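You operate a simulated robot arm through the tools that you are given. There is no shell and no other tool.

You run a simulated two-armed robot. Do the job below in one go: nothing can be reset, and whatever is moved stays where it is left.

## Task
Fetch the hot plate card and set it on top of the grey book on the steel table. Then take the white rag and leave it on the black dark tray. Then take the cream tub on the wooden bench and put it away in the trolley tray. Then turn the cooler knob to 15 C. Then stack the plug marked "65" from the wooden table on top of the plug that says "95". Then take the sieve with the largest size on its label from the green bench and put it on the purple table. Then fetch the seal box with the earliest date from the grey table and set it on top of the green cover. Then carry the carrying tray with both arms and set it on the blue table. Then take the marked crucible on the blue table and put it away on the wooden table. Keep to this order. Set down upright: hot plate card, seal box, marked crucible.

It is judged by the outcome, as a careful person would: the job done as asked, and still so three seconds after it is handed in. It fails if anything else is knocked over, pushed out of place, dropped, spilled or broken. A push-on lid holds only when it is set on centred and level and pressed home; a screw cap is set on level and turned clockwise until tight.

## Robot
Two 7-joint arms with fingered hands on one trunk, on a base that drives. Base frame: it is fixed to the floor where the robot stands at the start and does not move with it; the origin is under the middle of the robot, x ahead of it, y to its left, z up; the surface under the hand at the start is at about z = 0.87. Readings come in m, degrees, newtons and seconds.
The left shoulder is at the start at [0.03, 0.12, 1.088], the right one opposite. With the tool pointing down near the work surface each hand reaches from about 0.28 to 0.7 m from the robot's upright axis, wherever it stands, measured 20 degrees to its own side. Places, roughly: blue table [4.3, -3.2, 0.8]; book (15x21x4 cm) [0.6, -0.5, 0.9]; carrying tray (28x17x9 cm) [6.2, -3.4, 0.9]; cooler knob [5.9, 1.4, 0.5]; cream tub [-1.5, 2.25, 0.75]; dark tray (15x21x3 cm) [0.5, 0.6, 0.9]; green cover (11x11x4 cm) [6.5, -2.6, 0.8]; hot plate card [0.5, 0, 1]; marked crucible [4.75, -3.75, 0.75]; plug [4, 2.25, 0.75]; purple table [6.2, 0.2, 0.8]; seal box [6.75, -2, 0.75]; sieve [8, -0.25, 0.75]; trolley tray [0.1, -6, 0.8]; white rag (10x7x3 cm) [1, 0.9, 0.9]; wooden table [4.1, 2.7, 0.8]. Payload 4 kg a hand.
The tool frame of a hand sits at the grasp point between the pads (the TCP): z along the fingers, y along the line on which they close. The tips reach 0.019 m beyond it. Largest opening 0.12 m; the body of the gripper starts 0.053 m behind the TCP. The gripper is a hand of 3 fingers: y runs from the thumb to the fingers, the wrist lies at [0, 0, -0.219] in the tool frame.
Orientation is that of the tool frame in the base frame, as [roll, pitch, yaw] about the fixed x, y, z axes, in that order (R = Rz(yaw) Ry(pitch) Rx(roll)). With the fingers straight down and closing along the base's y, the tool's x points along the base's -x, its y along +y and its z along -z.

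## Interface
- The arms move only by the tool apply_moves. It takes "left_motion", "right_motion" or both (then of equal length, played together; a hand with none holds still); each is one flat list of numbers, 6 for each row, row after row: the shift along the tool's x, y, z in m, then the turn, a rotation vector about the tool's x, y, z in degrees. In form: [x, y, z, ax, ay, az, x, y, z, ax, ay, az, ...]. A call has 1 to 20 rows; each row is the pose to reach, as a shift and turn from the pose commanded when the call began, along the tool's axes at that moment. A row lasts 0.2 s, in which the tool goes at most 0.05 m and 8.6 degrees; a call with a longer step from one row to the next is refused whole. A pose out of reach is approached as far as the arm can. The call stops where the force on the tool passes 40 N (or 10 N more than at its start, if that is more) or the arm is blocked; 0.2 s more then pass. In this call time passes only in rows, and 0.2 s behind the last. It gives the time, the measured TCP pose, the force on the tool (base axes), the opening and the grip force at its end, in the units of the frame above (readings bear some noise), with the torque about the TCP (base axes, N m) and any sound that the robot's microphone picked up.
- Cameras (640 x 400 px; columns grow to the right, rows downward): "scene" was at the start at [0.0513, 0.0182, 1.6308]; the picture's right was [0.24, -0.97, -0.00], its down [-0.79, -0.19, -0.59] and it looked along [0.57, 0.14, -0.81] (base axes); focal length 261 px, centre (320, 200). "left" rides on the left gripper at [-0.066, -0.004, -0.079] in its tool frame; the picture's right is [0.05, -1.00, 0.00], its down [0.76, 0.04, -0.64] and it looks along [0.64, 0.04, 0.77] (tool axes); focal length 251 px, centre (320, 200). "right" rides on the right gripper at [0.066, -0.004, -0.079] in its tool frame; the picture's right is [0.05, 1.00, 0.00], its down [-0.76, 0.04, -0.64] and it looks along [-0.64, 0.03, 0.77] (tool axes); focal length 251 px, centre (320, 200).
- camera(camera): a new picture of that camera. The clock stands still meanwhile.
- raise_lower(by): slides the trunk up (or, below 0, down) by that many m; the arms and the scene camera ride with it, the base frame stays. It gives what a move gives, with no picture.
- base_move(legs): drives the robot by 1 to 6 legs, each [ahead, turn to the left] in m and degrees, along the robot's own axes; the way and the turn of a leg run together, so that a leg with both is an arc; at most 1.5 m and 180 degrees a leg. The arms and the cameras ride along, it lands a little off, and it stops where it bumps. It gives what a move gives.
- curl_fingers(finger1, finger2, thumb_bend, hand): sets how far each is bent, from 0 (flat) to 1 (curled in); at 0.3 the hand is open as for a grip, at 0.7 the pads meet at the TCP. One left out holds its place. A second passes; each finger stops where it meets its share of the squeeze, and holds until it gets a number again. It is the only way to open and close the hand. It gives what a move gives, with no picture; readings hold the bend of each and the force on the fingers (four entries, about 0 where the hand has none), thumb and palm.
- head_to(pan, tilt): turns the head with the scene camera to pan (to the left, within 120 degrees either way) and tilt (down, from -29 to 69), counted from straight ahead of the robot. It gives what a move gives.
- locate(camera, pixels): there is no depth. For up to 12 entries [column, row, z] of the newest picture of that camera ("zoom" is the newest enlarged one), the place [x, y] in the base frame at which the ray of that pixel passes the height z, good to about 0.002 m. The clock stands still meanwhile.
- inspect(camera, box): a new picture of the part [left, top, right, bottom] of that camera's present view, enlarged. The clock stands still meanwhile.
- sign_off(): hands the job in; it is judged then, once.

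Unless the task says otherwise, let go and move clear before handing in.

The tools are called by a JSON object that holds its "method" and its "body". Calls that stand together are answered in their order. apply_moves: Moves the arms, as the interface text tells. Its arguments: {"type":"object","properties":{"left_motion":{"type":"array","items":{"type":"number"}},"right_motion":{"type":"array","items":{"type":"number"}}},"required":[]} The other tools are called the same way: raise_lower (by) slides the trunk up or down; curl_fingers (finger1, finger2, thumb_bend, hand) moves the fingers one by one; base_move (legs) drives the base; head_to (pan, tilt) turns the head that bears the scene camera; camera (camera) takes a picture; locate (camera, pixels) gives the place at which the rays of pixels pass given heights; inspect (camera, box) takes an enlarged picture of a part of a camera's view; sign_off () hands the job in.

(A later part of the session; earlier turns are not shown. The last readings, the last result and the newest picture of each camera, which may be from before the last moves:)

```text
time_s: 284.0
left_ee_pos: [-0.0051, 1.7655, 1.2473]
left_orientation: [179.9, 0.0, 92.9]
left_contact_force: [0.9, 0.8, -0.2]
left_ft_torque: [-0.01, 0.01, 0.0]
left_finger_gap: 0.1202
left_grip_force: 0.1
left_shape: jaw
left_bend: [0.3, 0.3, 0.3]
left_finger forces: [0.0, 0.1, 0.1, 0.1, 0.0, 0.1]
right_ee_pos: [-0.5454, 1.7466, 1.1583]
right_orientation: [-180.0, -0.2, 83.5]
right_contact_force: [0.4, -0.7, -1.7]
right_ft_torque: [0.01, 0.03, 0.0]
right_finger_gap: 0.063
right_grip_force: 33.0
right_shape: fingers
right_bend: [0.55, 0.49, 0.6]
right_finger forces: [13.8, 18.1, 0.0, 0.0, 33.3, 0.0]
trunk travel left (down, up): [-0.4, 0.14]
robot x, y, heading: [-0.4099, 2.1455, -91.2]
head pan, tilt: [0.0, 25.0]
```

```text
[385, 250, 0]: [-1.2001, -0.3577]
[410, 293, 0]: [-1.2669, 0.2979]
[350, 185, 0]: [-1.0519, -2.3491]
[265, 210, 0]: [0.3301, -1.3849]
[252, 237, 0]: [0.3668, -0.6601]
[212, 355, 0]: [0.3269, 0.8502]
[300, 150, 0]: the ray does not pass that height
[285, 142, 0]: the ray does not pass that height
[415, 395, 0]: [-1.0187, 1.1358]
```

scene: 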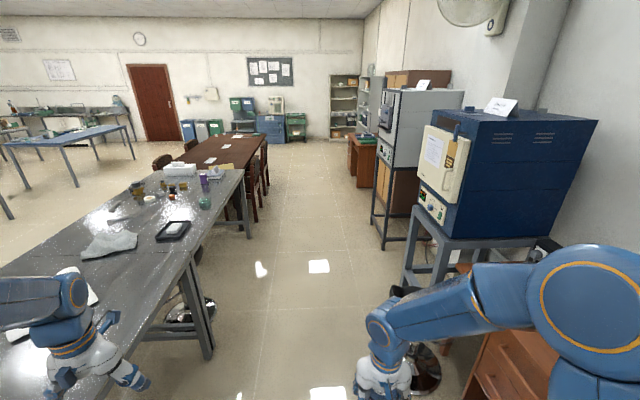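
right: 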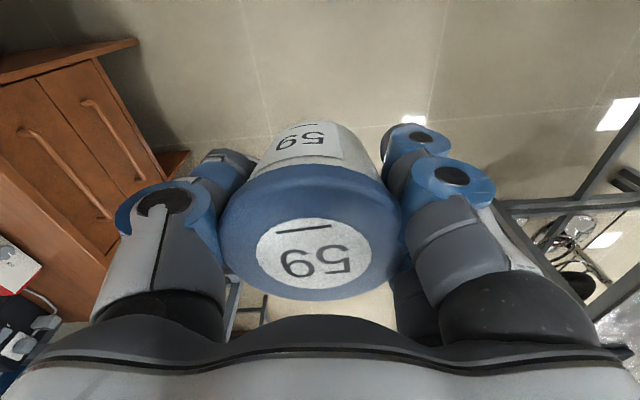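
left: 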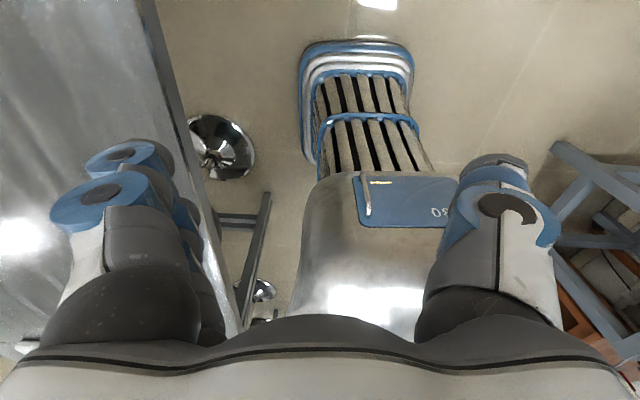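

The tub sits unchanged in the hand. The aisle is free from x ≈ −1.0 to 0.3, so I will drive south about 4.8 m and look again.

{"method": "base_move", "body": {"legs": [[1.2, 2], [1.2, 0], [1.2, 0], [1.2, 0]]}}

{"method": "camera", "body": {"camera": "scene"}}

```text
time_s: 307.2
left_ee_pos: [0.0888, -3.0407, 1.2482]
left_orientation: [179.9, 0.0, 94.9]
left_contact_force: [0.0, -0.3, 0.5]
left_ft_torque: [0.0, 0.0, 0.0]
left_finger_gap: 0.1202
left_grip_force: 0.1
left_shape: jaw
left_bend: [0.3, 0.3, 0.3]
left_finger forces: [0.0, 0.0, 0.1, 0.0, 0.0, 0.1]
right_ee_pos: [-0.4521, -3.0773, 1.1575]
right_orientation: [179.8, -0.1, 85.4]
right_contact_force: [0.0, -0.1, -1.0]
right_ft_torque: [0.03, 0.01, 0.0]
right_finger_gap: 0.0629
right_grip_force: 31.7
right_shape: fingers
right_bend: [0.55, 0.49, 0.6]
right_finger forces: [13.3, 18.0, 0.0, 0.0, 32.4, 0.1]
trunk travel left (down, up): [-0.4, 0.14]
robot x, y, heading: [-0.3329, -2.6727, -89.4]
head pan, tilt: [0.0, 25.0]
```

```text
taken
```

scene: 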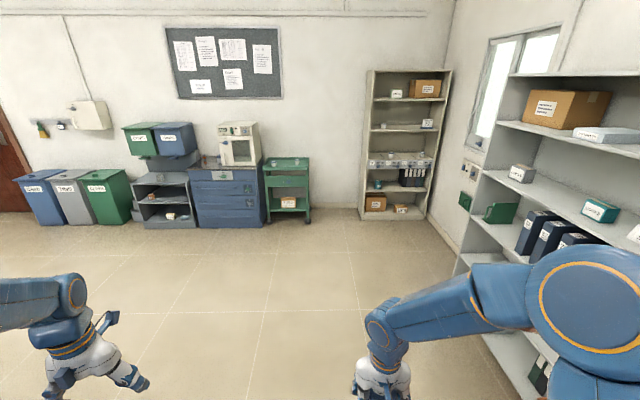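

The green trolley is at (288,185) near the far wall. I will zoom on it.

{"method": "inspect", "body": {"camera": "scene", "box": [180, 110, 340, 240]}}

{"method": "locate", "body": {"camera": "scene", "pixels": [[288, 162, 0.8], [267, 170, 0.8], [308, 168, 0.8], [270, 158, 0.8], [307, 158, 0.8], [268, 222, 0], [309, 222, 0]]}}

```text
3.08 times, centred on (260, 175) of scene
```

zoom: 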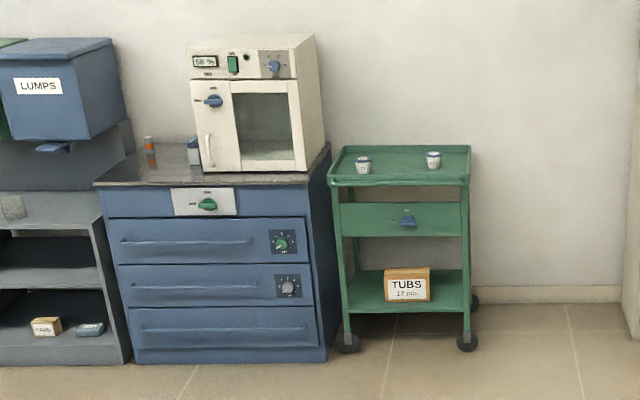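

```text
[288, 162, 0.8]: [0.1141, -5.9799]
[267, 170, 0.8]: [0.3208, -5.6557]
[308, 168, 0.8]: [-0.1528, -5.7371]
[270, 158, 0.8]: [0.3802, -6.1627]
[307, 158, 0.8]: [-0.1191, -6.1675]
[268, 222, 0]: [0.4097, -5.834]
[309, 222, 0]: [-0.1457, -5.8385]
```

The top tray of the trolley already holds two tubs, so it is the right place. I will check the left side for chairs before steering toward x ≈ 0.2.

{"method": "head_to", "body": {"pan": 45, "tilt": 40}}

{"method": "camera", "body": {"camera": "scene"}}

```text
time_s: 308.3
left_ee_pos: [0.0895, -3.0415, 1.2468]
left_orientation: [179.9, 0.0, 94.8]
left_contact_force: [-0.5, 0.0, 0.4]
left_ft_torque: [-0.01, 0.01, 0.0]
left_finger_gap: 0.1199
left_grip_force: 0.1
left_shape: jaw
left_bend: [0.3, 0.3, 0.3]
left_finger forces: [0.0, 0.0, 0.0, 0.0, 0.1, 0.0]
right_ee_pos: [-0.4509, -3.0777, 1.1569]
right_orientation: [179.9, -0.1, 85.4]
right_contact_force: [0.2, 0.1, -2.2]
right_ft_torque: [-0.01, -0.02, 0.0]
right_finger_gap: 0.0626
right_grip_force: 31.2
right_shape: fingers
right_bend: [0.55, 0.49, 0.6]
right_finger forces: [13.2, 18.0, 0.1, 0.1, 32.5, 0.0]
trunk travel left (down, up): [-0.4, 0.14]
robot x, y, heading: [-0.3289, -2.6723, -89.6]
head pan, tilt: [45.0, 40.0]
```

```text
taken
```

scene: 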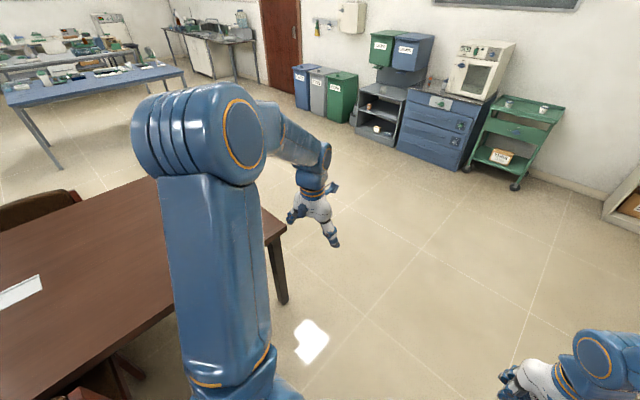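

The table ends near (285,225) and the floor toward the trolley is clear. I will steer left slightly and drive 2.3 m.

{"method": "base_move", "body": {"legs": [[0, 12], [1.2, 0], [1.1, 0], [0, -12]]}}

{"method": "head_to", "body": {"pan": 0, "tilt": 45}}

{"method": "camera", "body": {"camera": "scene"}}

```text
time_s: 321.3
left_ee_pos: [0.6094, -5.2975, 1.247]
left_orientation: [179.9, 0.0, 95.5]
left_contact_force: [0.3, -0.9, -0.1]
left_ft_torque: [0.01, 0.03, 0.0]
left_finger_gap: 0.1201
left_grip_force: 0.0
left_shape: jaw
left_bend: [0.3, 0.3, 0.3]
left_finger forces: [0.1, 0.1, 0.0, 0.1, 0.0, 0.1]
right_ee_pos: [0.0703, -5.3406, 1.156]
right_orientation: [179.9, -0.1, 86.1]
right_contact_force: [0.6, 0.8, -1.7]
right_ft_torque: [0.0, -0.03, 0.02]
right_finger_gap: 0.0625
right_grip_force: 31.2
right_shape: fingers
right_bend: [0.55, 0.49, 0.6]
right_finger forces: [12.7, 17.6, 0.0, 0.1, 31.5, 0.0]
trunk travel left (down, up): [-0.4, 0.14]
robot x, y, heading: [0.2, -4.9348, -88.4]
head pan, tilt: [45.0, 40.0]
```

```text
time_s: 322.4
left_ee_pos: [0.6102, -5.2981, 1.2457]
left_orientation: [179.9, 0.0, 95.4]
left_contact_force: [-0.3, -0.6, -1.1]
left_ft_torque: [0.03, 0.0, -0.02]
left_finger_gap: 0.12
left_grip_force: 0.0
left_shape: jaw
left_bend: [0.3, 0.3, 0.3]
left_finger forces: [0.0, 0.1, 0.0, 0.0, 0.1, 0.0]
right_ee_pos: [0.0713, -5.3403, 1.158]
right_orientation: [179.9, -0.3, 85.9]
right_contact_force: [-0.3, 0.7, -1.4]
right_ft_torque: [-0.02, -0.02, 0.01]
right_finger_gap: 0.0624
right_grip_force: 31.2
right_shape: fingers
right_bend: [0.55, 0.49, 0.6]
right_finger forces: [13.0, 17.8, 0.0, 0.1, 32.0, 0.1]
trunk travel left (down, up): [-0.4, 0.14]
robot x, y, heading: [0.1991, -4.9375, -88.6]
head pan, tilt: [0.0, 45.0]
```

```text
taken
```

scene: 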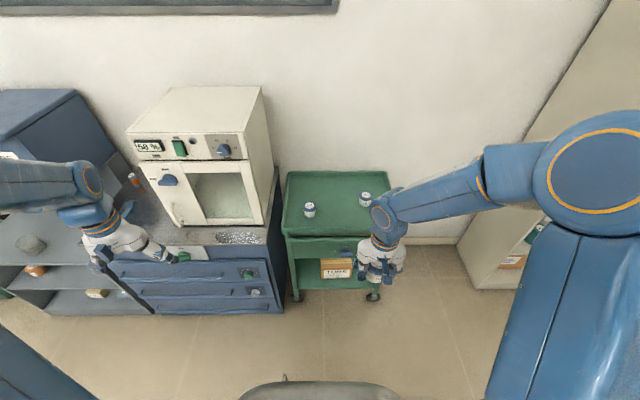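

The trolley's top tray is ahead with tubs at (309,209) and (366,198). I will zoom to find a free spot and the rim height.

{"method": "inspect", "body": {"camera": "scene", "box": [270, 150, 410, 250]}}

```text
4.00 times, centred on (340, 200) of scene
```

zoom: 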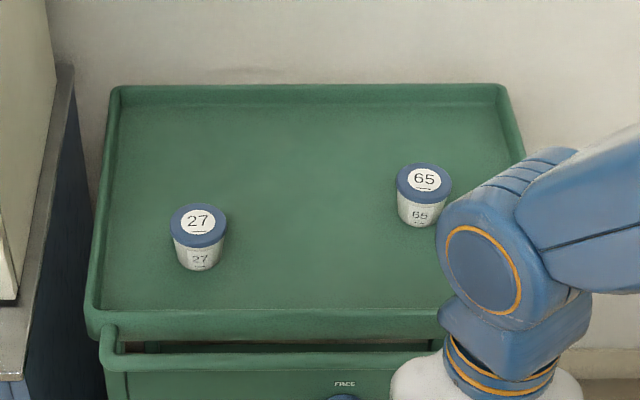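

{"method": "locate", "body": {"camera": "zoom", "pixels": [[197, 222, 0.85], [170, 224, 0.85], [228, 224, 0.85], [424, 180, 0.85], [200, 269, 0.8], [418, 226, 0.8], [270, 312, 0.82], [270, 338, 0.82], [100, 330, 0.82], [118, 88, 0.82], [500, 88, 0.82], [310, 230, 0.8]]}}

```text
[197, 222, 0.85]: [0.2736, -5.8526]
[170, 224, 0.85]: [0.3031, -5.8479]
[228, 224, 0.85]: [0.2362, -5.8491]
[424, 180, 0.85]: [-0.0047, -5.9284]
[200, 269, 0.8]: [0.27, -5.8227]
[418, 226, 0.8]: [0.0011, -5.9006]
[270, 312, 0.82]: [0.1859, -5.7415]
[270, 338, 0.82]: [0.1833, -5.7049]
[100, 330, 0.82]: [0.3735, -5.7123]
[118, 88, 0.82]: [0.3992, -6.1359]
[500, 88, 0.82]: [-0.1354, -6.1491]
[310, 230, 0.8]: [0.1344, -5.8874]
```

The free spot between tubs 27 and 65 is about (0.135, −5.88). I will draw the left hand back a bit and drive 0.3 m closer.

{"method": "apply_moves", "body": {"left_motion": [0.025, -0.025, 0, 0, 0, 0, 0.05, -0.05, 0, 0, 0, 0, 0.075, -0.075, 0, 0, 0, 0, 0.1, -0.1, 0, 0, 0, 0]}}

{"method": "base_move", "body": {"legs": [[0.3, 0]]}}

{"method": "head_to", "body": {"pan": 0, "tilt": 58}}

{"method": "camera", "body": {"camera": "scene"}}

{"method": "camera", "body": {"camera": "right"}}

```text
time_s: 323.4
left_ee_pos: [0.5014, -5.2061, 1.248]
left_orientation: [180.0, 0.1, 95.5]
left_contact_force: [-0.8, 0.7, 0.5]
left_ft_torque: [0.0, -0.03, 0.0]
left_finger_gap: 0.12
left_grip_force: 0.0
left_shape: jaw
left_bend: [0.3, 0.3, 0.3]
left_finger forces: [0.0, 0.0, 0.1, 0.1, 0.0, 0.0]
right_ee_pos: [0.0699, -5.3388, 1.1585]
right_orientation: [179.9, 0.0, 86.0]
right_contact_force: [-0.3, 0.6, -1.1]
right_ft_torque: [0.0, 0.0, 0.0]
right_finger_gap: 0.0625
right_grip_force: 31.5
right_shape: fingers
right_bend: [0.55, 0.49, 0.6]
right_finger forces: [13.0, 17.8, 0.0, 0.0, 32.1, 0.1]
trunk travel left (down, up): [-0.4, 0.14]
robot x, y, heading: [0.2041, -4.9336, -88.5]
head pan, tilt: [0.0, 45.0]
```

```text
time_s: 325.4
left_ee_pos: [0.509, -5.5051, 1.2478]
left_orientation: [179.9, 0.0, 95.5]
left_contact_force: [0.3, -0.3, -0.1]
left_ft_torque: [0.04, 0.04, -0.02]
left_finger_gap: 0.1199
left_grip_force: 0.0
left_shape: jaw
left_bend: [0.3, 0.3, 0.3]
left_finger forces: [0.0, 0.0, 0.0, 0.1, 0.0, 0.0]
right_ee_pos: [0.0762, -5.6381, 1.1579]
right_orientation: [179.9, -0.2, 86.0]
right_contact_force: [0.8, -0.4, -1.7]
right_ft_torque: [0.02, -0.02, 0.02]
right_finger_gap: 0.0627
right_grip_force: 31.0
right_shape: fingers
right_bend: [0.55, 0.49, 0.6]
right_finger forces: [13.1, 17.8, 0.1, 0.0, 32.1, 0.0]
trunk travel left (down, up): [-0.4, 0.14]
robot x, y, heading: [0.2049, -5.2337, -88.7]
head pan, tilt: [0.0, 45.0]
```

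```text
time_s: 326.2
left_ee_pos: [0.5084, -5.5044, 1.2478]
left_orientation: [179.8, 0.0, 95.5]
left_contact_force: [-0.6, -0.2, -0.4]
left_ft_torque: [0.04, 0.0, -0.01]
left_finger_gap: 0.1198
left_grip_force: 0.0
left_shape: jaw
left_bend: [0.3, 0.3, 0.3]
left_finger forces: [0.0, 0.0, 0.0, 0.1, 0.0, 0.0]
right_ee_pos: [0.0768, -5.6374, 1.1571]
right_orientation: [179.8, -0.1, 86.0]
right_contact_force: [0.6, -0.3, -1.7]
right_ft_torque: [0.03, -0.01, 0.01]
right_finger_gap: 0.0624
right_grip_force: 31.1
right_shape: fingers
right_bend: [0.55, 0.49, 0.6]
right_finger forces: [12.9, 17.8, 0.0, 0.1, 32.1, 0.0]
trunk travel left (down, up): [-0.4, 0.14]
robot x, y, heading: [0.2097, -5.2304, -88.9]
head pan, tilt: [0.0, 58.0]
```

```text
taken
```

scene: 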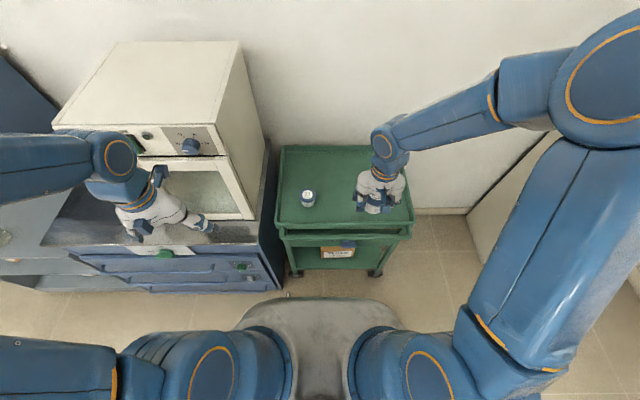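

```text
taken
```

right: 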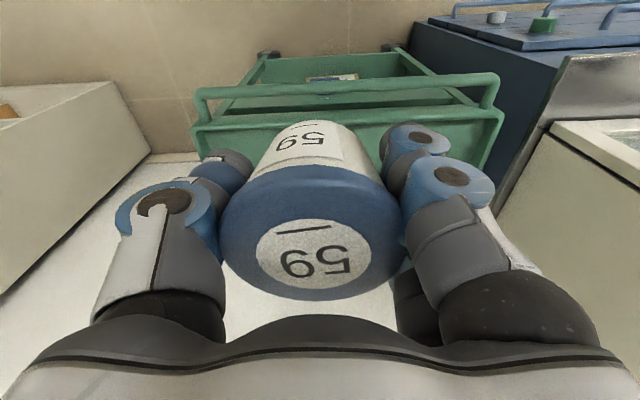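

I will zoom on the tray again to triangulate its floor height from this nearer view.

{"method": "inspect", "body": {"camera": "scene", "box": [270, 140, 420, 250]}}

```text
3.64 times, centred on (345, 195) of scene
```

zoom: 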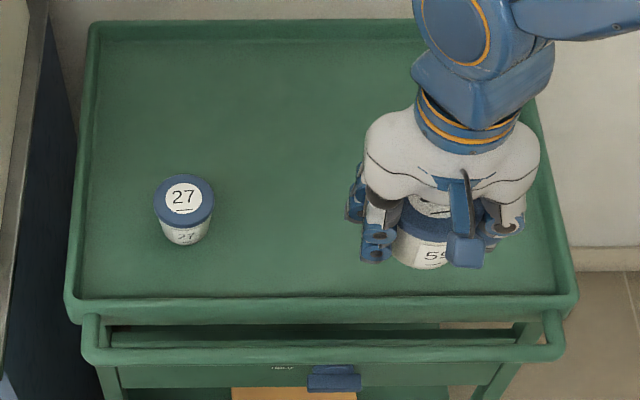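

{"method": "locate", "body": {"camera": "zoom", "pixels": [[184, 197, 0.85], [184, 197, 0.88], [154, 200, 0.87], [214, 200, 0.87], [186, 245, 0.8], [186, 245, 0.83], [300, 297, 0.83], [300, 320, 0.85], [70, 300, 0.85], [570, 290, 0.85], [96, 25, 0.85]]}}

```text
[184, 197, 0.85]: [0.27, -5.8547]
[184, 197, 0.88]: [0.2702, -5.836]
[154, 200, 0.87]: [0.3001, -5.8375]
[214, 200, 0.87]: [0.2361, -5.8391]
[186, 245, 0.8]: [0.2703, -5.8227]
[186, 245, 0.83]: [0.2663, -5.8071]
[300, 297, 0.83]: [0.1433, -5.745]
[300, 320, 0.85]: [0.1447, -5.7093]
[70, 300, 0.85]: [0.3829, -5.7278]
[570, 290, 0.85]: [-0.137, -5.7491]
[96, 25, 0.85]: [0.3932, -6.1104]
```

The tray floor is at z ≈ 0.797 and tub 27 is at (0.27, −5.855). I will lower the trunk 8 cm for reach, draw the left hand back, and move 6 cm closer.

{"method": "apply_moves", "body": {"left_motion": [0.04, 0, 0, 0, 0, 0, 0.08, 0, 0, 0, 0, 0]}}

{"method": "base_move", "body": {"legs": [[0.06, 0]]}}

{"method": "raise_lower", "body": {"by": -0.08}}

```text
time_s: 326.8
left_ee_pos: [0.5061, -5.4332, 1.2544]
left_orientation: [179.9, 0.0, 95.5]
left_contact_force: [-0.4, 0.1, -1.3]
left_ft_torque: [-0.01, -0.01, 0.01]
left_finger_gap: 0.1198
left_grip_force: 0.0
left_shape: jaw
left_bend: [0.3, 0.3, 0.3]
left_finger forces: [0.1, 0.1, 0.1, 0.1, 0.0, 0.0]
left hand out of reach, approached as far as the arm can: row 2
right_ee_pos: [0.0763, -5.6366, 1.1582]
right_orientation: [179.9, 0.0, 86.0]
right_contact_force: [-0.6, 0.6, -1.5]
right_ft_torque: [-0.01, -0.04, -0.02]
right_finger_gap: 0.0622
right_grip_force: 31.7
right_shape: fingers
right_bend: [0.55, 0.49, 0.6]
right_finger forces: [13.0, 17.8, 0.0, 0.0, 32.1, 0.0]
trunk travel left (down, up): [-0.4, 0.14]
robot x, y, heading: [0.208, -5.2357, -88.6]
head pan, tilt: [0.0, 58.0]
```

```text
time_s: 327.7
left_ee_pos: [0.5091, -5.4952, 1.2534]
left_orientation: [-179.9, -0.2, 95.5]
left_contact_force: [0.3, -0.5, 0.2]
left_ft_torque: [0.0, -0.01, -0.01]
left_finger_gap: 0.12
left_grip_force: 0.1
left_shape: jaw
left_bend: [0.3, 0.3, 0.3]
left_finger forces: [0.1, 0.0, 0.0, 0.1, 0.0, 0.0]
right_ee_pos: [0.0776, -5.6986, 1.1581]
right_orientation: [179.9, -0.3, 86.1]
right_contact_force: [0.0, -0.2, -1.5]
right_ft_torque: [0.01, 0.0, -0.03]
right_finger_gap: 0.0625
right_grip_force: 31.3
right_shape: fingers
right_bend: [0.55, 0.49, 0.6]
right_finger forces: [12.9, 17.8, 0.0, 0.0, 31.8, 0.0]
trunk travel left (down, up): [-0.4, 0.14]
robot x, y, heading: [0.2082, -5.2961, -88.7]
head pan, tilt: [0.0, 58.0]
```

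```text
time_s: 328.9
left_ee_pos: [0.5082, -5.4937, 1.1736]
left_orientation: [-179.9, 0.0, 95.5]
left_contact_force: [0.6, -0.4, -1.2]
left_ft_torque: [0.01, -0.02, 0.01]
left_finger_gap: 0.12
left_grip_force: 0.0
left_shape: jaw
left_bend: [0.3, 0.3, 0.3]
left_finger forces: [0.0, 0.0, 0.1, 0.0, 0.0, 0.0]
right_ee_pos: [0.0786, -5.6988, 1.0769]
right_orientation: [179.8, -0.1, 86.0]
right_contact_force: [0.3, -0.3, -1.5]
right_ft_torque: [0.06, 0.02, -0.04]
right_finger_gap: 0.0623
right_grip_force: 31.2
right_shape: fingers
right_bend: [0.55, 0.49, 0.6]
right_finger forces: [13.0, 17.9, 0.0, 0.1, 31.9, 0.0]
trunk travel left (down, up): [-0.32, 0.22]
robot x, y, heading: [0.2057, -5.2967, -88.6]
head pan, tilt: [0.0, 58.0]
```

Now I will carry the tub over the free spot and lower to about 4 cm above the floor of the tray.

{"method": "apply_moves", "body": {"right_motion": [-0.0392, 0.0169, 0, 0, 0, 0, -0.0785, 0.0338, 0, 0, 0, 0, -0.1177, 0.0506, 0, 0, 0, 0, -0.1569, 0.0675, 0, 0, 0, 0, -0.1569, 0.0675, 0.04, 0, 0, 0, -0.1569, 0.0675, 0.08, 0, 0, 0, -0.1569, 0.0675, 0.12, 0, 0, 0, -0.1569, 0.0675, 0.16, 0, 0, 0, -0.1569, 0.0675, 0.195, 0, 0, 0, -0.1569, 0.0675, 0.217, 0, 0, 0]}}

{"method": "camera", "body": {"camera": "right"}}

{"method": "camera", "body": {"camera": "scene"}}

```text
time_s: 331.1
left_ee_pos: [0.5078, -5.4952, 1.1749]
left_orientation: [-180.0, -0.1, 95.5]
left_contact_force: [-0.2, 0.9, 0.4]
left_ft_torque: [0.0, 0.0, 0.0]
left_finger_gap: 0.1199
left_grip_force: 0.0
left_shape: jaw
left_bend: [0.3, 0.3, 0.3]
left_finger forces: [0.1, 0.0, 0.0, 0.0, 0.0, 0.0]
right_ee_pos: [0.1359, -5.859, 0.8608]
right_orientation: [179.9, 0.0, 85.9]
right_contact_force: [-0.1, 0.0, -1.6]
right_ft_torque: [-0.01, 0.01, 0.0]
right_finger_gap: 0.0623
right_grip_force: 30.3
right_shape: fingers
right_bend: [0.55, 0.49, 0.6]
right_finger forces: [12.2, 17.8, 0.0, 0.1, 31.3, 0.0]
trunk travel left (down, up): [-0.32, 0.22]
robot x, y, heading: [0.2074, -5.2871, -88.8]
head pan, tilt: [0.0, 58.0]
```

```text
taken
```

right: 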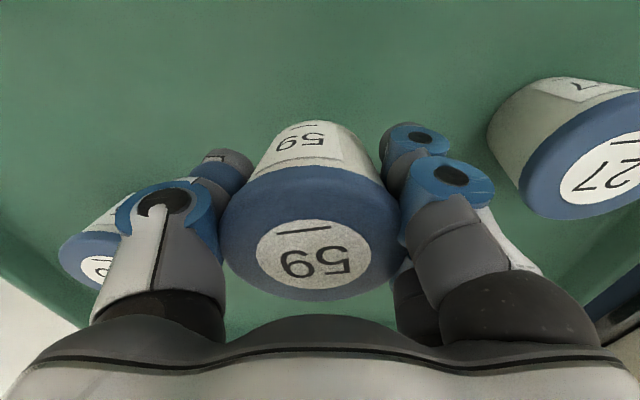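

```text
taken
```

scene: 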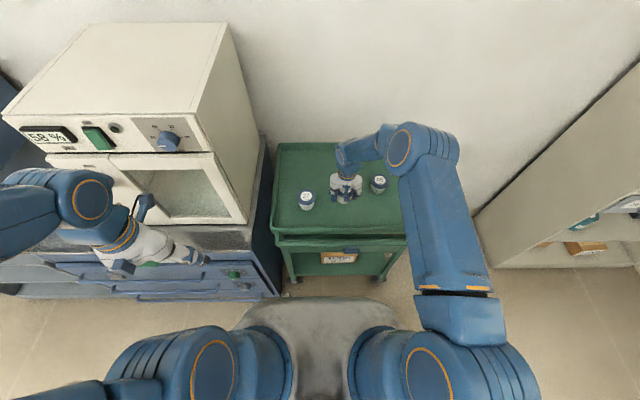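

The tub hangs between tubs 27 and 65 with room on both sides. I will lower it slowly until it touches.

{"method": "apply_moves", "body": {"right_motion": [0, 0, 0.01, 0, 0, 0, 0, 0, 0.02, 0, 0, 0, 0, 0, 0.03, 0, 0, 0]}}

{"method": "apply_moves", "body": {"right_motion": [0, 0, 0.002, 0, 0, 0, 0, 0, 0.004, 0, 0, 0]}}

{"method": "apply_moves", "body": {"right_motion": [0, 0, 0.002, 0, 0, 0, 0, 0, 0.004, 0, 0, 0]}}

```text
time_s: 331.9
left_ee_pos: [0.5074, -5.4948, 1.1743]
left_orientation: [180.0, -0.1, 95.5]
left_contact_force: [0.3, -0.1, -1.1]
left_ft_torque: [0.03, 0.0, 0.01]
left_finger_gap: 0.1197
left_grip_force: 0.0
left_shape: jaw
left_bend: [0.3, 0.3, 0.3]
left_finger forces: [0.0, 0.0, 0.1, 0.1, 0.0, 0.0]
right_ee_pos: [0.1356, -5.8579, 0.8313]
right_orientation: [179.9, -0.1, 86.0]
right_contact_force: [0.1, 0.4, -2.2]
right_ft_torque: [-0.01, 0.0, -0.02]
right_finger_gap: 0.0623
right_grip_force: 30.7
right_shape: fingers
right_bend: [0.55, 0.49, 0.6]
right_finger forces: [12.2, 17.9, 0.0, 0.0, 31.4, 0.1]
trunk travel left (down, up): [-0.32, 0.22]
robot x, y, heading: [0.207, -5.2938, -88.7]
head pan, tilt: [0.0, 58.0]
```

```text
time_s: 332.5
left_ee_pos: [0.5086, -5.4946, 1.1732]
left_orientation: [-180.0, 0.0, 95.5]
left_contact_force: [-1.2, 0.6, 1.1]
left_ft_torque: [-0.01, 0.0, 0.0]
left_finger_gap: 0.12
left_grip_force: 0.0
left_shape: jaw
left_bend: [0.3, 0.3, 0.3]
left_finger forces: [0.0, 0.0, 0.0, 0.0, 0.0, 0.0]
right_ee_pos: [0.1356, -5.8588, 0.8252]
right_orientation: [180.0, -0.1, 86.1]
right_contact_force: [0.4, 0.4, -1.7]
right_ft_torque: [0.0, 0.0, 0.04]
right_finger_gap: 0.0621
right_grip_force: 31.0
right_shape: fingers
right_bend: [0.55, 0.49, 0.6]
right_finger forces: [12.3, 17.9, 0.1, 0.0, 31.2, 0.1]
trunk travel left (down, up): [-0.32, 0.22]
robot x, y, heading: [0.2089, -5.2921, -88.5]
head pan, tilt: [0.0, 58.0]
```

```text
time_s: 333.1
left_ee_pos: [0.5076, -5.4942, 1.1737]
left_orientation: [179.9, -0.1, 95.5]
left_contact_force: [-0.2, -0.1, -0.4]
left_ft_torque: [0.02, 0.02, -0.04]
left_finger_gap: 0.1202
left_grip_force: 0.0
left_shape: jaw
left_bend: [0.3, 0.3, 0.3]
left_finger forces: [0.0, 0.0, 0.1, 0.0, 0.1, 0.1]
right_ee_pos: [0.1359, -5.8597, 0.8217]
right_orientation: [179.9, -0.1, 86.0]
right_contact_force: [-1.1, -0.3, -1.8]
right_ft_torque: [-0.01, -0.03, -0.01]
right_finger_gap: 0.0624
right_grip_force: 31.1
right_shape: fingers
right_bend: [0.55, 0.49, 0.6]
right_finger forces: [12.2, 17.9, 0.0, 0.0, 31.3, 0.1]
trunk travel left (down, up): [-0.32, 0.22]
robot x, y, heading: [0.2058, -5.2913, -88.6]
head pan, tilt: [0.0, 58.0]
```

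{"method": "apply_moves", "body": {"right_motion": [0, 0, 0.002, 0, 0, 0, 0, 0, 0.004, 0, 0, 0]}}

{"method": "apply_moves", "body": {"right_motion": [0, 0, 0.002, 0, 0, 0, 0, 0, 0.004, 0, 0, 0]}}

{"method": "camera", "body": {"camera": "right"}}

```text
time_s: 333.7
left_ee_pos: [0.5086, -5.495, 1.174]
left_orientation: [-180.0, -0.1, 95.6]
left_contact_force: [0.2, 0.4, 1.1]
left_ft_torque: [-0.01, 0.0, -0.03]
left_finger_gap: 0.12
left_grip_force: 0.1
left_shape: jaw
left_bend: [0.3, 0.3, 0.3]
left_finger forces: [0.1, 0.1, 0.1, 0.1, 0.1, 0.0]
right_ee_pos: [0.1353, -5.8579, 0.8188]
right_orientation: [179.9, -0.1, 86.0]
right_contact_force: [0.2, 0.6, -1.2]
right_ft_torque: [-0.02, 0.0, 0.0]
right_finger_gap: 0.0622
right_grip_force: 31.1
right_shape: fingers
right_bend: [0.55, 0.49, 0.6]
right_finger forces: [12.2, 17.8, 0.1, 0.0, 31.3, 0.0]
trunk travel left (down, up): [-0.32, 0.22]
robot x, y, heading: [0.2099, -5.2935, -89.0]
head pan, tilt: [0.0, 58.0]
```

```text
time_s: 334.3
left_ee_pos: [0.5081, -5.4923, 1.1743]
left_orientation: [-180.0, 0.0, 95.6]
left_contact_force: [0.1, 0.2, 0.5]
left_ft_torque: [0.02, 0.01, 0.0]
left_finger_gap: 0.12
left_grip_force: 0.0
left_shape: jaw
left_bend: [0.3, 0.3, 0.3]
left_finger forces: [0.0, 0.1, 0.0, 0.1, 0.1, 0.0]
right_ee_pos: [0.1366, -5.8589, 0.8165]
right_orientation: [179.8, 0.1, 86.0]
right_contact_force: [0.1, 3.6, 13.5]
right_ft_torque: [-0.21, 0.36, -0.1]
right_finger_gap: 0.0619
right_grip_force: 33.7
right_shape: fingers
right_bend: [0.55, 0.49, 0.61]
right_finger forces: [13.3, 19.2, 0.0, 0.0, 34.7, 0.0]
trunk travel left (down, up): [-0.32, 0.22]
robot x, y, heading: [0.2099, -5.293, -88.9]
head pan, tilt: [0.0, 58.0]
```

```text
taken
```

right: 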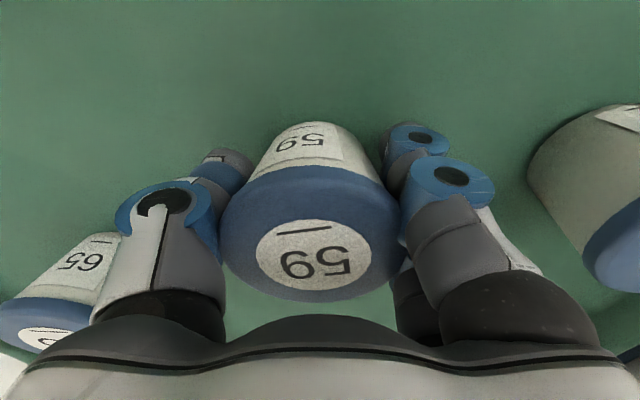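

It touches the tray floor at 13.5 N. I will ease up 1 mm and open the fingers partly.

{"method": "apply_moves", "body": {"right_motion": [0, 0, -0.0015, 0, 0, 0]}}

{"method": "curl_fingers", "body": {"hand": "right", "finger1": 0.45, "finger2": 0.41, "thumb_bend": 0.5}}

{"method": "camera", "body": {"camera": "right"}}

```text
time_s: 334.7
left_ee_pos: [0.5082, -5.4939, 1.1751]
left_orientation: [-180.0, -0.2, 95.5]
left_contact_force: [-0.1, 0.4, 0.2]
left_ft_torque: [0.0, 0.02, 0.0]
left_finger_gap: 0.12
left_grip_force: 0.1
left_shape: jaw
left_bend: [0.3, 0.3, 0.3]
left_finger forces: [0.0, 0.0, 0.1, 0.0, 0.0, 0.0]
right_ee_pos: [0.1348, -5.8587, 0.8168]
right_orientation: [179.9, 0.0, 86.1]
right_contact_force: [0.3, 0.6, 9.2]
right_ft_torque: [-0.15, 0.23, -0.02]
right_finger_gap: 0.0622
right_grip_force: 32.2
right_shape: fingers
right_bend: [0.55, 0.49, 0.61]
right_finger forces: [12.8, 19.2, 0.1, 0.1, 33.0, 0.0]
trunk travel left (down, up): [-0.32, 0.22]
robot x, y, heading: [0.2061, -5.2937, -88.7]
head pan, tilt: [0.0, 58.0]
```

```text
time_s: 335.7
left_ee_pos: [0.5076, -5.4934, 1.1746]
left_orientation: [180.0, -0.2, 95.5]
left_contact_force: [0.1, 0.1, -0.9]
left_ft_torque: [0.04, -0.01, -0.03]
left_finger_gap: 0.1199
left_grip_force: 0.3
left_shape: jaw
left_bend: [0.3, 0.3, 0.3]
left_finger forces: [0.0, 0.1, 0.0, 0.1, 0.0, 0.0]
right_ee_pos: [0.136, -5.8593, 0.8163]
right_orientation: [179.8, -0.2, 86.0]
right_contact_force: [-0.4, 1.2, -0.1]
right_ft_torque: [-0.02, 0.0, -0.02]
right_finger_gap: 0.0769
right_grip_force: 1.4
right_shape: fingers
right_bend: [0.45, 0.41, 0.5]
right_finger forces: [0.0, 1.1, 0.0, 0.0, 1.5, 0.0]
trunk travel left (down, up): [-0.32, 0.22]
robot x, y, heading: [0.2084, -5.2928, -88.9]
head pan, tilt: [0.0, 58.0]
```

```text
taken
```

right: 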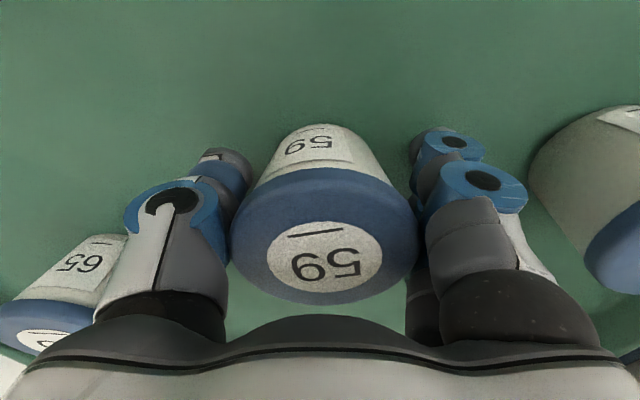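

The thumb still touches lightly. I will open a bit more, then raise the hand.

{"method": "curl_fingers", "body": {"hand": "right", "finger1": 0.4, "finger2": 0.38, "thumb_bend": 0.43}}

{"method": "camera", "body": {"camera": "right"}}

```text
time_s: 336.7
left_ee_pos: [0.5086, -5.4949, 1.1741]
left_orientation: [-180.0, 0.0, 95.5]
left_contact_force: [0.1, -0.2, -0.4]
left_ft_torque: [0.02, 0.01, 0.0]
left_finger_gap: 0.12
left_grip_force: 0.0
left_shape: jaw
left_bend: [0.3, 0.3, 0.3]
left_finger forces: [0.0, 0.0, 0.0, 0.0, 0.0, 0.0]
right_ee_pos: [0.1353, -5.8582, 0.8166]
right_orientation: [179.9, -0.1, 86.0]
right_contact_force: [-0.4, 0.0, -0.4]
right_ft_torque: [-0.05, 0.02, 0.0]
right_finger_gap: 0.0942
right_grip_force: 0.0
right_shape: fingers
right_bend: [0.4, 0.38, 0.43]
right_finger forces: [0.0, 0.0, 0.1, 0.0, 0.0, 0.0]
trunk travel left (down, up): [-0.32, 0.22]
robot x, y, heading: [0.2094, -5.2939, -88.7]
head pan, tilt: [0.0, 58.0]
```

```text
taken
```

right: 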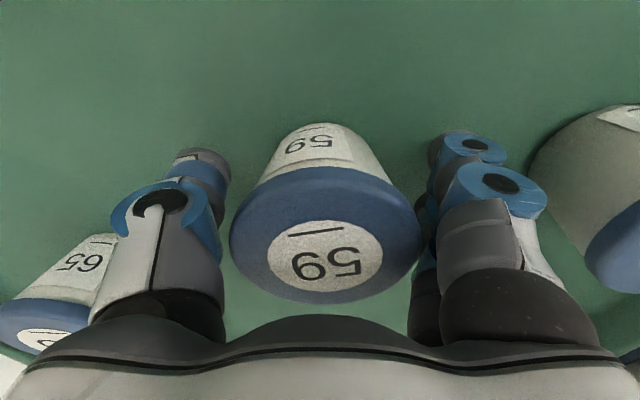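

The tub is free. I will raise the hand straight up and check.

{"method": "apply_moves", "body": {"right_motion": [0, 0, -0.02, 0, 0, 0, 0, 0, -0.05, 0, 0, 0, 0, 0, -0.09, 0, 0, 0, 0, 0, -0.13, 0, 0, 0, 0, 0, -0.17, 0, 0, 0, 0, 0, -0.21, 0, 0, 0, 0, 0, -0.25, 0, 0, 0, 0, 0, -0.28, 0, 0, 0]}}

{"method": "camera", "body": {"camera": "right"}}

{"method": "camera", "body": {"camera": "scene"}}

```text
time_s: 338.5
left_ee_pos: [0.5088, -5.4952, 1.1745]
left_orientation: [180.0, -0.1, 95.6]
left_contact_force: [-0.5, 1.2, 0.7]
left_ft_torque: [-0.02, 0.01, 0.01]
left_finger_gap: 0.1201
left_grip_force: 0.0
left_shape: jaw
left_bend: [0.3, 0.3, 0.3]
left_finger forces: [0.1, 0.0, 0.0, 0.0, 0.0, 0.0]
right_ee_pos: [0.1348, -5.8578, 1.0972]
right_orientation: [179.8, -0.1, 86.1]
right_contact_force: [0.9, 0.3, 0.1]
right_ft_torque: [-0.02, 0.0, 0.02]
right_finger_gap: 0.094
right_grip_force: 0.1
right_shape: fingers
right_bend: [0.4, 0.38, 0.43]
right_finger forces: [0.1, 0.1, 0.1, 0.0, 0.0, 0.0]
trunk travel left (down, up): [-0.32, 0.22]
robot x, y, heading: [0.2098, -5.2946, -88.8]
head pan, tilt: [0.0, 58.0]
```

```text
taken
```

right: 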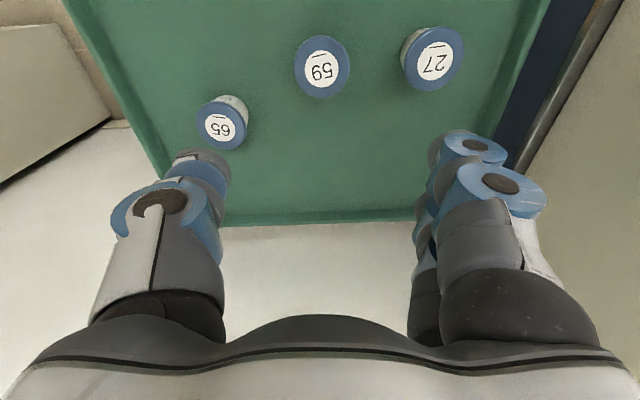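

```text
taken
```

scene: 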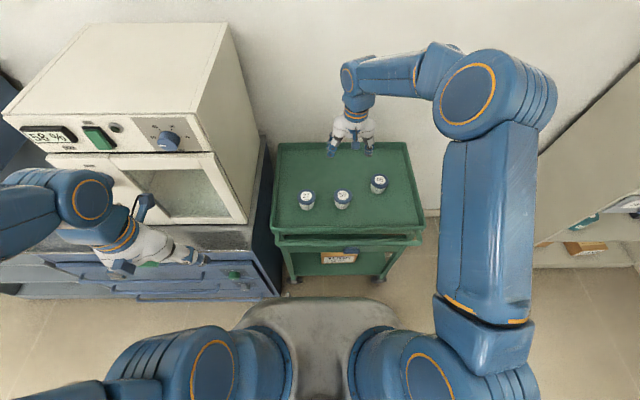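

Tub 59 stands in the trolley tray at (343,200). Next is the cooler knob near (5.9, 1.4), so I will draw the hand in, back off, and turn left toward +x.

{"method": "apply_moves", "body": {"right_motion": [0.035, -0.025, -0.01, 0, 0, 0, 0.07, -0.05, -0.02, 0, 0, 0, 0.105, -0.075, -0.03, 0, 0, 0, 0.14, -0.1, -0.04, 0, 0, 0]}}

{"method": "curl_fingers", "body": {"hand": "right", "finger1": 0.3, "finger2": 0.3, "thumb_bend": 0.3}}

{"method": "base_move", "body": {"legs": [[-0.6, 0]]}}

{"method": "base_move", "body": {"legs": [[0, 30]]}}

{"method": "base_move", "body": {"legs": [[0, 30]]}}

{"method": "base_move", "body": {"legs": [[0, 29]]}}

{"method": "head_to", "body": {"pan": 0, "tilt": 25}}

{"method": "camera", "body": {"camera": "scene"}}

```text
time_s: 339.5
left_ee_pos: [0.5084, -5.4926, 1.1743]
left_orientation: [179.8, 0.0, 95.5]
left_contact_force: [-0.4, 0.7, -0.3]
left_ft_torque: [-0.01, 0.01, -0.03]
left_finger_gap: 0.12
left_grip_force: 0.2
left_shape: jaw
left_bend: [0.3, 0.3, 0.3]
left_finger forces: [0.0, 0.1, 0.0, 0.0, 0.1, 0.1]
right_ee_pos: [0.0443, -5.7102, 1.1364]
right_orientation: [179.9, -0.1, 86.0]
right_contact_force: [-0.2, -0.2, 0.4]
right_ft_torque: [0.0, 0.0, 0.01]
right_finger_gap: 0.0943
right_grip_force: 0.1
right_shape: fingers
right_bend: [0.4, 0.38, 0.43]
right_finger forces: [0.0, 0.1, 0.0, 0.1, 0.1, 0.1]
trunk travel left (down, up): [-0.32, 0.22]
robot x, y, heading: [0.2081, -5.2922, -88.7]
head pan, tilt: [0.0, 58.0]
```

```text
time_s: 340.5
left_ee_pos: [0.5085, -5.494, 1.1748]
left_orientation: [180.0, -0.1, 95.5]
left_contact_force: [0.4, -0.4, -0.1]
left_ft_torque: [0.02, -0.04, 0.01]
left_finger_gap: 0.1199
left_grip_force: 0.0
left_shape: jaw
left_bend: [0.3, 0.3, 0.3]
left_finger forces: [0.0, 0.0, 0.0, 0.0, 0.0, 0.0]
right_ee_pos: [0.0456, -5.7121, 1.1364]
right_orientation: [179.9, -0.1, 86.0]
right_contact_force: [-0.5, -0.2, -1.1]
right_ft_torque: [0.05, 0.02, 0.0]
right_finger_gap: 0.1279
right_grip_force: 0.0
right_shape: fingers
right_bend: [0.3, 0.3, 0.3]
right_finger forces: [0.0, 0.0, 0.0, 0.1, 0.0, 0.1]
trunk travel left (down, up): [-0.32, 0.22]
robot x, y, heading: [0.2063, -5.2931, -88.7]
head pan, tilt: [0.0, 58.0]
```

```text
time_s: 343.9
left_ee_pos: [0.4948, -4.8907, 1.1744]
left_orientation: [180.0, 0.0, 95.6]
left_contact_force: [-0.1, 0.5, 0.1]
left_ft_torque: [0.02, -0.03, 0.0]
left_finger_gap: 0.1202
left_grip_force: 0.1
left_shape: jaw
left_bend: [0.3, 0.3, 0.3]
left_finger forces: [0.0, 0.0, 0.0, 0.0, 0.1, 0.1]
right_ee_pos: [0.0316, -5.1101, 1.1361]
right_orientation: [179.9, -0.1, 86.1]
right_contact_force: [-0.1, 0.3, -0.5]
right_ft_torque: [0.02, -0.03, -0.02]
right_finger_gap: 0.128
right_grip_force: 0.0
right_shape: fingers
right_bend: [0.3, 0.3, 0.3]
right_finger forces: [0.0, 0.0, 0.1, 0.1, 0.0, 0.1]
trunk travel left (down, up): [-0.32, 0.22]
robot x, y, heading: [0.1936, -4.6908, -88.4]
head pan, tilt: [0.0, 58.0]
```

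```text
time_s: 345.8
left_ee_pos: [0.5534, -4.7135, 1.1738]
left_orientation: [-180.0, -0.1, 125.4]
left_contact_force: [-0.7, 0.2, 0.3]
left_ft_torque: [0.03, -0.02, -0.02]
left_finger_gap: 0.1199
left_grip_force: 0.1
left_shape: jaw
left_bend: [0.3, 0.3, 0.3]
left_finger forces: [0.1, 0.1, 0.0, 0.1, 0.0, 0.1]
right_ee_pos: [0.2615, -5.1342, 1.1363]
right_orientation: [179.9, -0.2, 115.9]
right_contact_force: [0.1, 0.9, -0.6]
right_ft_torque: [0.03, 0.01, -0.01]
right_finger_gap: 0.128
right_grip_force: 0.2
right_shape: fingers
right_bend: [0.3, 0.3, 0.3]
right_finger forces: [0.1, 0.0, 0.1, 0.1, 0.0, 0.0]
trunk travel left (down, up): [-0.32, 0.22]
robot x, y, heading: [0.1693, -4.7013, -58.7]
head pan, tilt: [0.0, 58.0]
```

```text
time_s: 347.6
left_ee_pos: [0.5063, -4.5217, 1.1756]
left_orientation: [179.8, 0.0, 155.4]
left_contact_force: [0.0, 0.0, 0.6]
left_ft_torque: [-0.01, -0.07, 0.01]
left_finger_gap: 0.12
left_grip_force: 0.0
left_shape: jaw
left_bend: [0.3, 0.3, 0.3]
left_finger forces: [0.1, 0.0, 0.0, 0.1, 0.0, 0.2]
right_ee_pos: [0.4631, -5.0325, 1.1357]
right_orientation: [179.8, 0.1, 145.8]
right_contact_force: [0.1, 0.5, -0.1]
right_ft_torque: [-0.02, -0.02, 0.01]
right_finger_gap: 0.1283
right_grip_force: 0.1
right_shape: fingers
right_bend: [0.3, 0.3, 0.3]
right_finger forces: [0.0, 0.1, 0.0, 0.1, 0.0, 0.0]
trunk travel left (down, up): [-0.32, 0.22]
robot x, y, heading: [0.1623, -4.723, -28.7]
head pan, tilt: [0.0, 58.0]
```

```text
time_s: 349.5
left_ee_pos: [0.3651, -4.3799, 1.1755]
left_orientation: [179.8, 0.0, -175.6]
left_contact_force: [-0.2, -0.8, 0.6]
left_ft_torque: [0.02, 0.02, -0.01]
left_finger_gap: 0.1198
left_grip_force: 0.1
left_shape: jaw
left_bend: [0.3, 0.3, 0.3]
left_finger forces: [0.0, 0.0, 0.1, 0.1, 0.0, 0.1]
right_ee_pos: [0.5751, -4.8477, 1.1367]
right_orientation: [179.8, -0.1, 174.9]
right_contact_force: [-1.1, -0.3, 0.2]
right_ft_torque: [0.06, 0.01, 0.01]
right_finger_gap: 0.1283
right_grip_force: 0.1
right_shape: fingers
right_bend: [0.3, 0.3, 0.3]
right_finger forces: [0.0, 0.0, 0.0, 0.1, 0.0, 0.1]
trunk travel left (down, up): [-0.32, 0.22]
robot x, y, heading: [0.1629, -4.7471, 0.2]
head pan, tilt: [0.0, 58.0]
```

```text
time_s: 350.5
left_ee_pos: [0.3665, -4.3776, 1.175]
left_orientation: [179.9, 0.0, -175.6]
left_contact_force: [-0.3, -0.1, 0.1]
left_ft_torque: [0.0, 0.0, -0.01]
left_finger_gap: 0.1197
left_grip_force: 0.1
left_shape: jaw
left_bend: [0.3, 0.3, 0.3]
left_finger forces: [0.0, 0.0, 0.1, 0.0, 0.0, 0.0]
right_ee_pos: [0.5758, -4.846, 1.1354]
right_orientation: [179.9, -0.2, 174.9]
right_contact_force: [0.2, -0.2, 0.0]
right_ft_torque: [0.05, -0.04, -0.02]
right_finger_gap: 0.128
right_grip_force: 0.2
right_shape: fingers
right_bend: [0.3, 0.3, 0.3]
right_finger forces: [0.0, 0.0, 0.0, 0.0, 0.0, 0.1]
trunk travel left (down, up): [-0.32, 0.22]
robot x, y, heading: [0.1631, -4.7448, -0.1]
head pan, tilt: [0.0, 25.0]
```

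```text
taken
```

scene: 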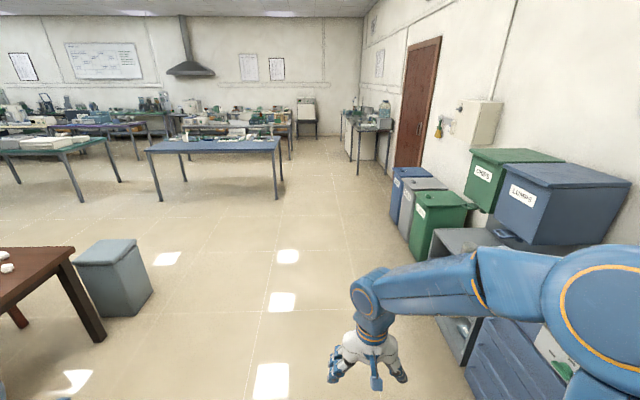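

Facing +x, I see the brown table's end, a grey bin at (112,278), and the blue table at (215,150). I will locate the obstacles.

{"method": "locate", "body": {"camera": "scene", "pixels": [[140, 315, 0], [152, 290, 0], [145, 150, 0.85], [282, 148, 0.85], [160, 200, 0], [277, 198, 0], [80, 202, 0], [430, 262, 0], [100, 340, 0]]}}

```text
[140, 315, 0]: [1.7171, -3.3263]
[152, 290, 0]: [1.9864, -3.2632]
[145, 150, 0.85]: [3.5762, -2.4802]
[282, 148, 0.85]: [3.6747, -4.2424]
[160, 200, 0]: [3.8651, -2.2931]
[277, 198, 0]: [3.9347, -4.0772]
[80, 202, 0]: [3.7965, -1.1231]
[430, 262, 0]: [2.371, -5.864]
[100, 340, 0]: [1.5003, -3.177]
```

The route is open: east to x ≈ 2.8 between the bin and the blue table, then north. I will drive 2.6 m and turn left.

{"method": "base_move", "body": {"legs": [[1.3, 0], [1.3, 0]]}}

{"method": "base_move", "body": {"legs": [[0, 30]]}}

{"method": "base_move", "body": {"legs": [[0, 30]]}}

{"method": "base_move", "body": {"legs": [[0, 30]]}}

{"method": "camera", "body": {"camera": "scene"}}

```text
time_s: 363.2
left_ee_pos: [2.9791, -4.3982, 1.1734]
left_orientation: [180.0, -0.1, -176.2]
left_contact_force: [0.0, 0.0, -1.1]
left_ft_torque: [-0.02, 0.01, 0.01]
left_finger_gap: 0.1199
left_grip_force: 0.1
left_shape: jaw
left_bend: [0.3, 0.3, 0.3]
left_finger forces: [0.1, 0.0, 0.0, 0.1, 0.0, 0.1]
right_ee_pos: [3.183, -4.8682, 1.1362]
right_orientation: [179.9, 0.0, 174.2]
right_contact_force: [0.5, -0.3, -0.1]
right_ft_torque: [0.01, -0.02, 0.04]
right_finger_gap: 0.1285
right_grip_force: 0.1
right_shape: fingers
right_bend: [0.3, 0.3, 0.3]
right_finger forces: [0.0, 0.0, 0.0, 0.1, 0.0, 0.1]
trunk travel left (down, up): [-0.32, 0.22]
robot x, y, heading: [2.769, -4.7687, -0.6]
head pan, tilt: [0.0, 25.0]
```

```text
time_s: 365.1
left_ee_pos: [2.7634, -4.3431, 1.174]
left_orientation: [-179.9, -0.2, -146.3]
left_contact_force: [-0.1, 0.2, -0.1]
left_ft_torque: [0.02, -0.01, -0.01]
left_finger_gap: 0.1199
left_grip_force: 0.0
left_shape: jaw
left_bend: [0.3, 0.3, 0.3]
left_finger forces: [0.0, 0.1, 0.0, 0.0, 0.0, 0.1]
right_ee_pos: [3.1756, -4.6479, 1.1361]
right_orientation: [179.9, -0.1, -155.7]
right_contact_force: [0.0, -0.6, -0.1]
right_ft_torque: [-0.02, -0.02, 0.0]
right_finger_gap: 0.1283
right_grip_force: 0.0
right_shape: fingers
right_bend: [0.3, 0.3, 0.3]
right_finger forces: [0.0, 0.0, 0.1, 0.0, 0.0, 0.1]
trunk travel left (down, up): [-0.32, 0.22]
robot x, y, heading: [2.7813, -4.7916, 29.6]
head pan, tilt: [0.0, 25.0]
```

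```text
time_s: 366.9
left_ee_pos: [2.5407, -4.4128, 1.1756]
left_orientation: [179.9, 0.1, -115.9]
left_contact_force: [0.1, -0.3, -0.7]
left_ft_torque: [0.04, -0.01, 0.0]
left_finger_gap: 0.12
left_grip_force: 0.0
left_shape: jaw
left_bend: [0.3, 0.3, 0.3]
left_finger forces: [0.0, 0.0, 0.1, 0.0, 0.0, 0.1]
right_ee_pos: [3.0499, -4.4687, 1.1372]
right_orientation: [179.8, -0.1, -125.4]
right_contact_force: [0.2, -0.3, 0.0]
right_ft_torque: [0.06, 0.03, 0.02]
right_finger_gap: 0.1285
right_grip_force: 0.1
right_shape: fingers
right_bend: [0.3, 0.3, 0.3]
right_finger forces: [0.0, 0.0, 0.1, 0.0, 0.0, 0.0]
trunk travel left (down, up): [-0.32, 0.22]
robot x, y, heading: [2.8019, -4.8078, 60.2]
head pan, tilt: [0.0, 25.0]
```

```text
time_s: 368.8
left_ee_pos: [2.3815, -4.5967, 1.1747]
left_orientation: [179.8, 0.1, -86.0]
left_contact_force: [0.1, -0.3, 0.0]
left_ft_torque: [0.08, 0.01, 0.02]
left_finger_gap: 0.12
left_grip_force: 0.1
left_shape: jaw
left_bend: [0.3, 0.3, 0.3]
left_finger forces: [0.1, 0.1, 0.1, 0.0, 0.1, 0.0]
right_ee_pos: [2.8508, -4.3904, 1.1366]
right_orientation: [179.8, -0.1, -95.6]
right_contact_force: [-0.6, -1.0, 0.4]
right_ft_torque: [0.02, 0.02, 0.01]
right_finger_gap: 0.1283
right_grip_force: 0.0
right_shape: fingers
right_bend: [0.3, 0.3, 0.3]
right_finger forces: [0.0, 0.1, 0.0, 0.1, 0.0, 0.0]
trunk travel left (down, up): [-0.32, 0.22]
robot x, y, heading: [2.8268, -4.8006, 89.5]
head pan, tilt: [0.0, 25.0]
```

```text
taken
```

scene: 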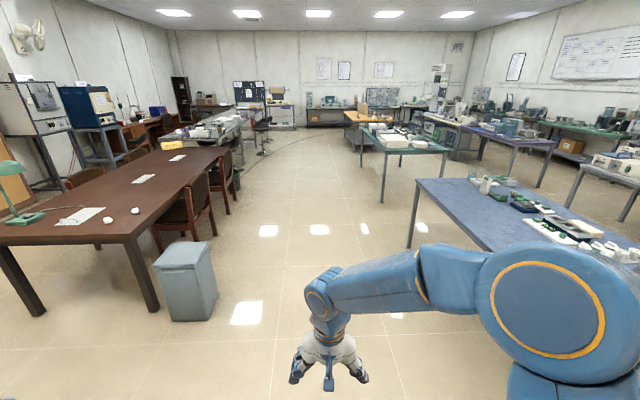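

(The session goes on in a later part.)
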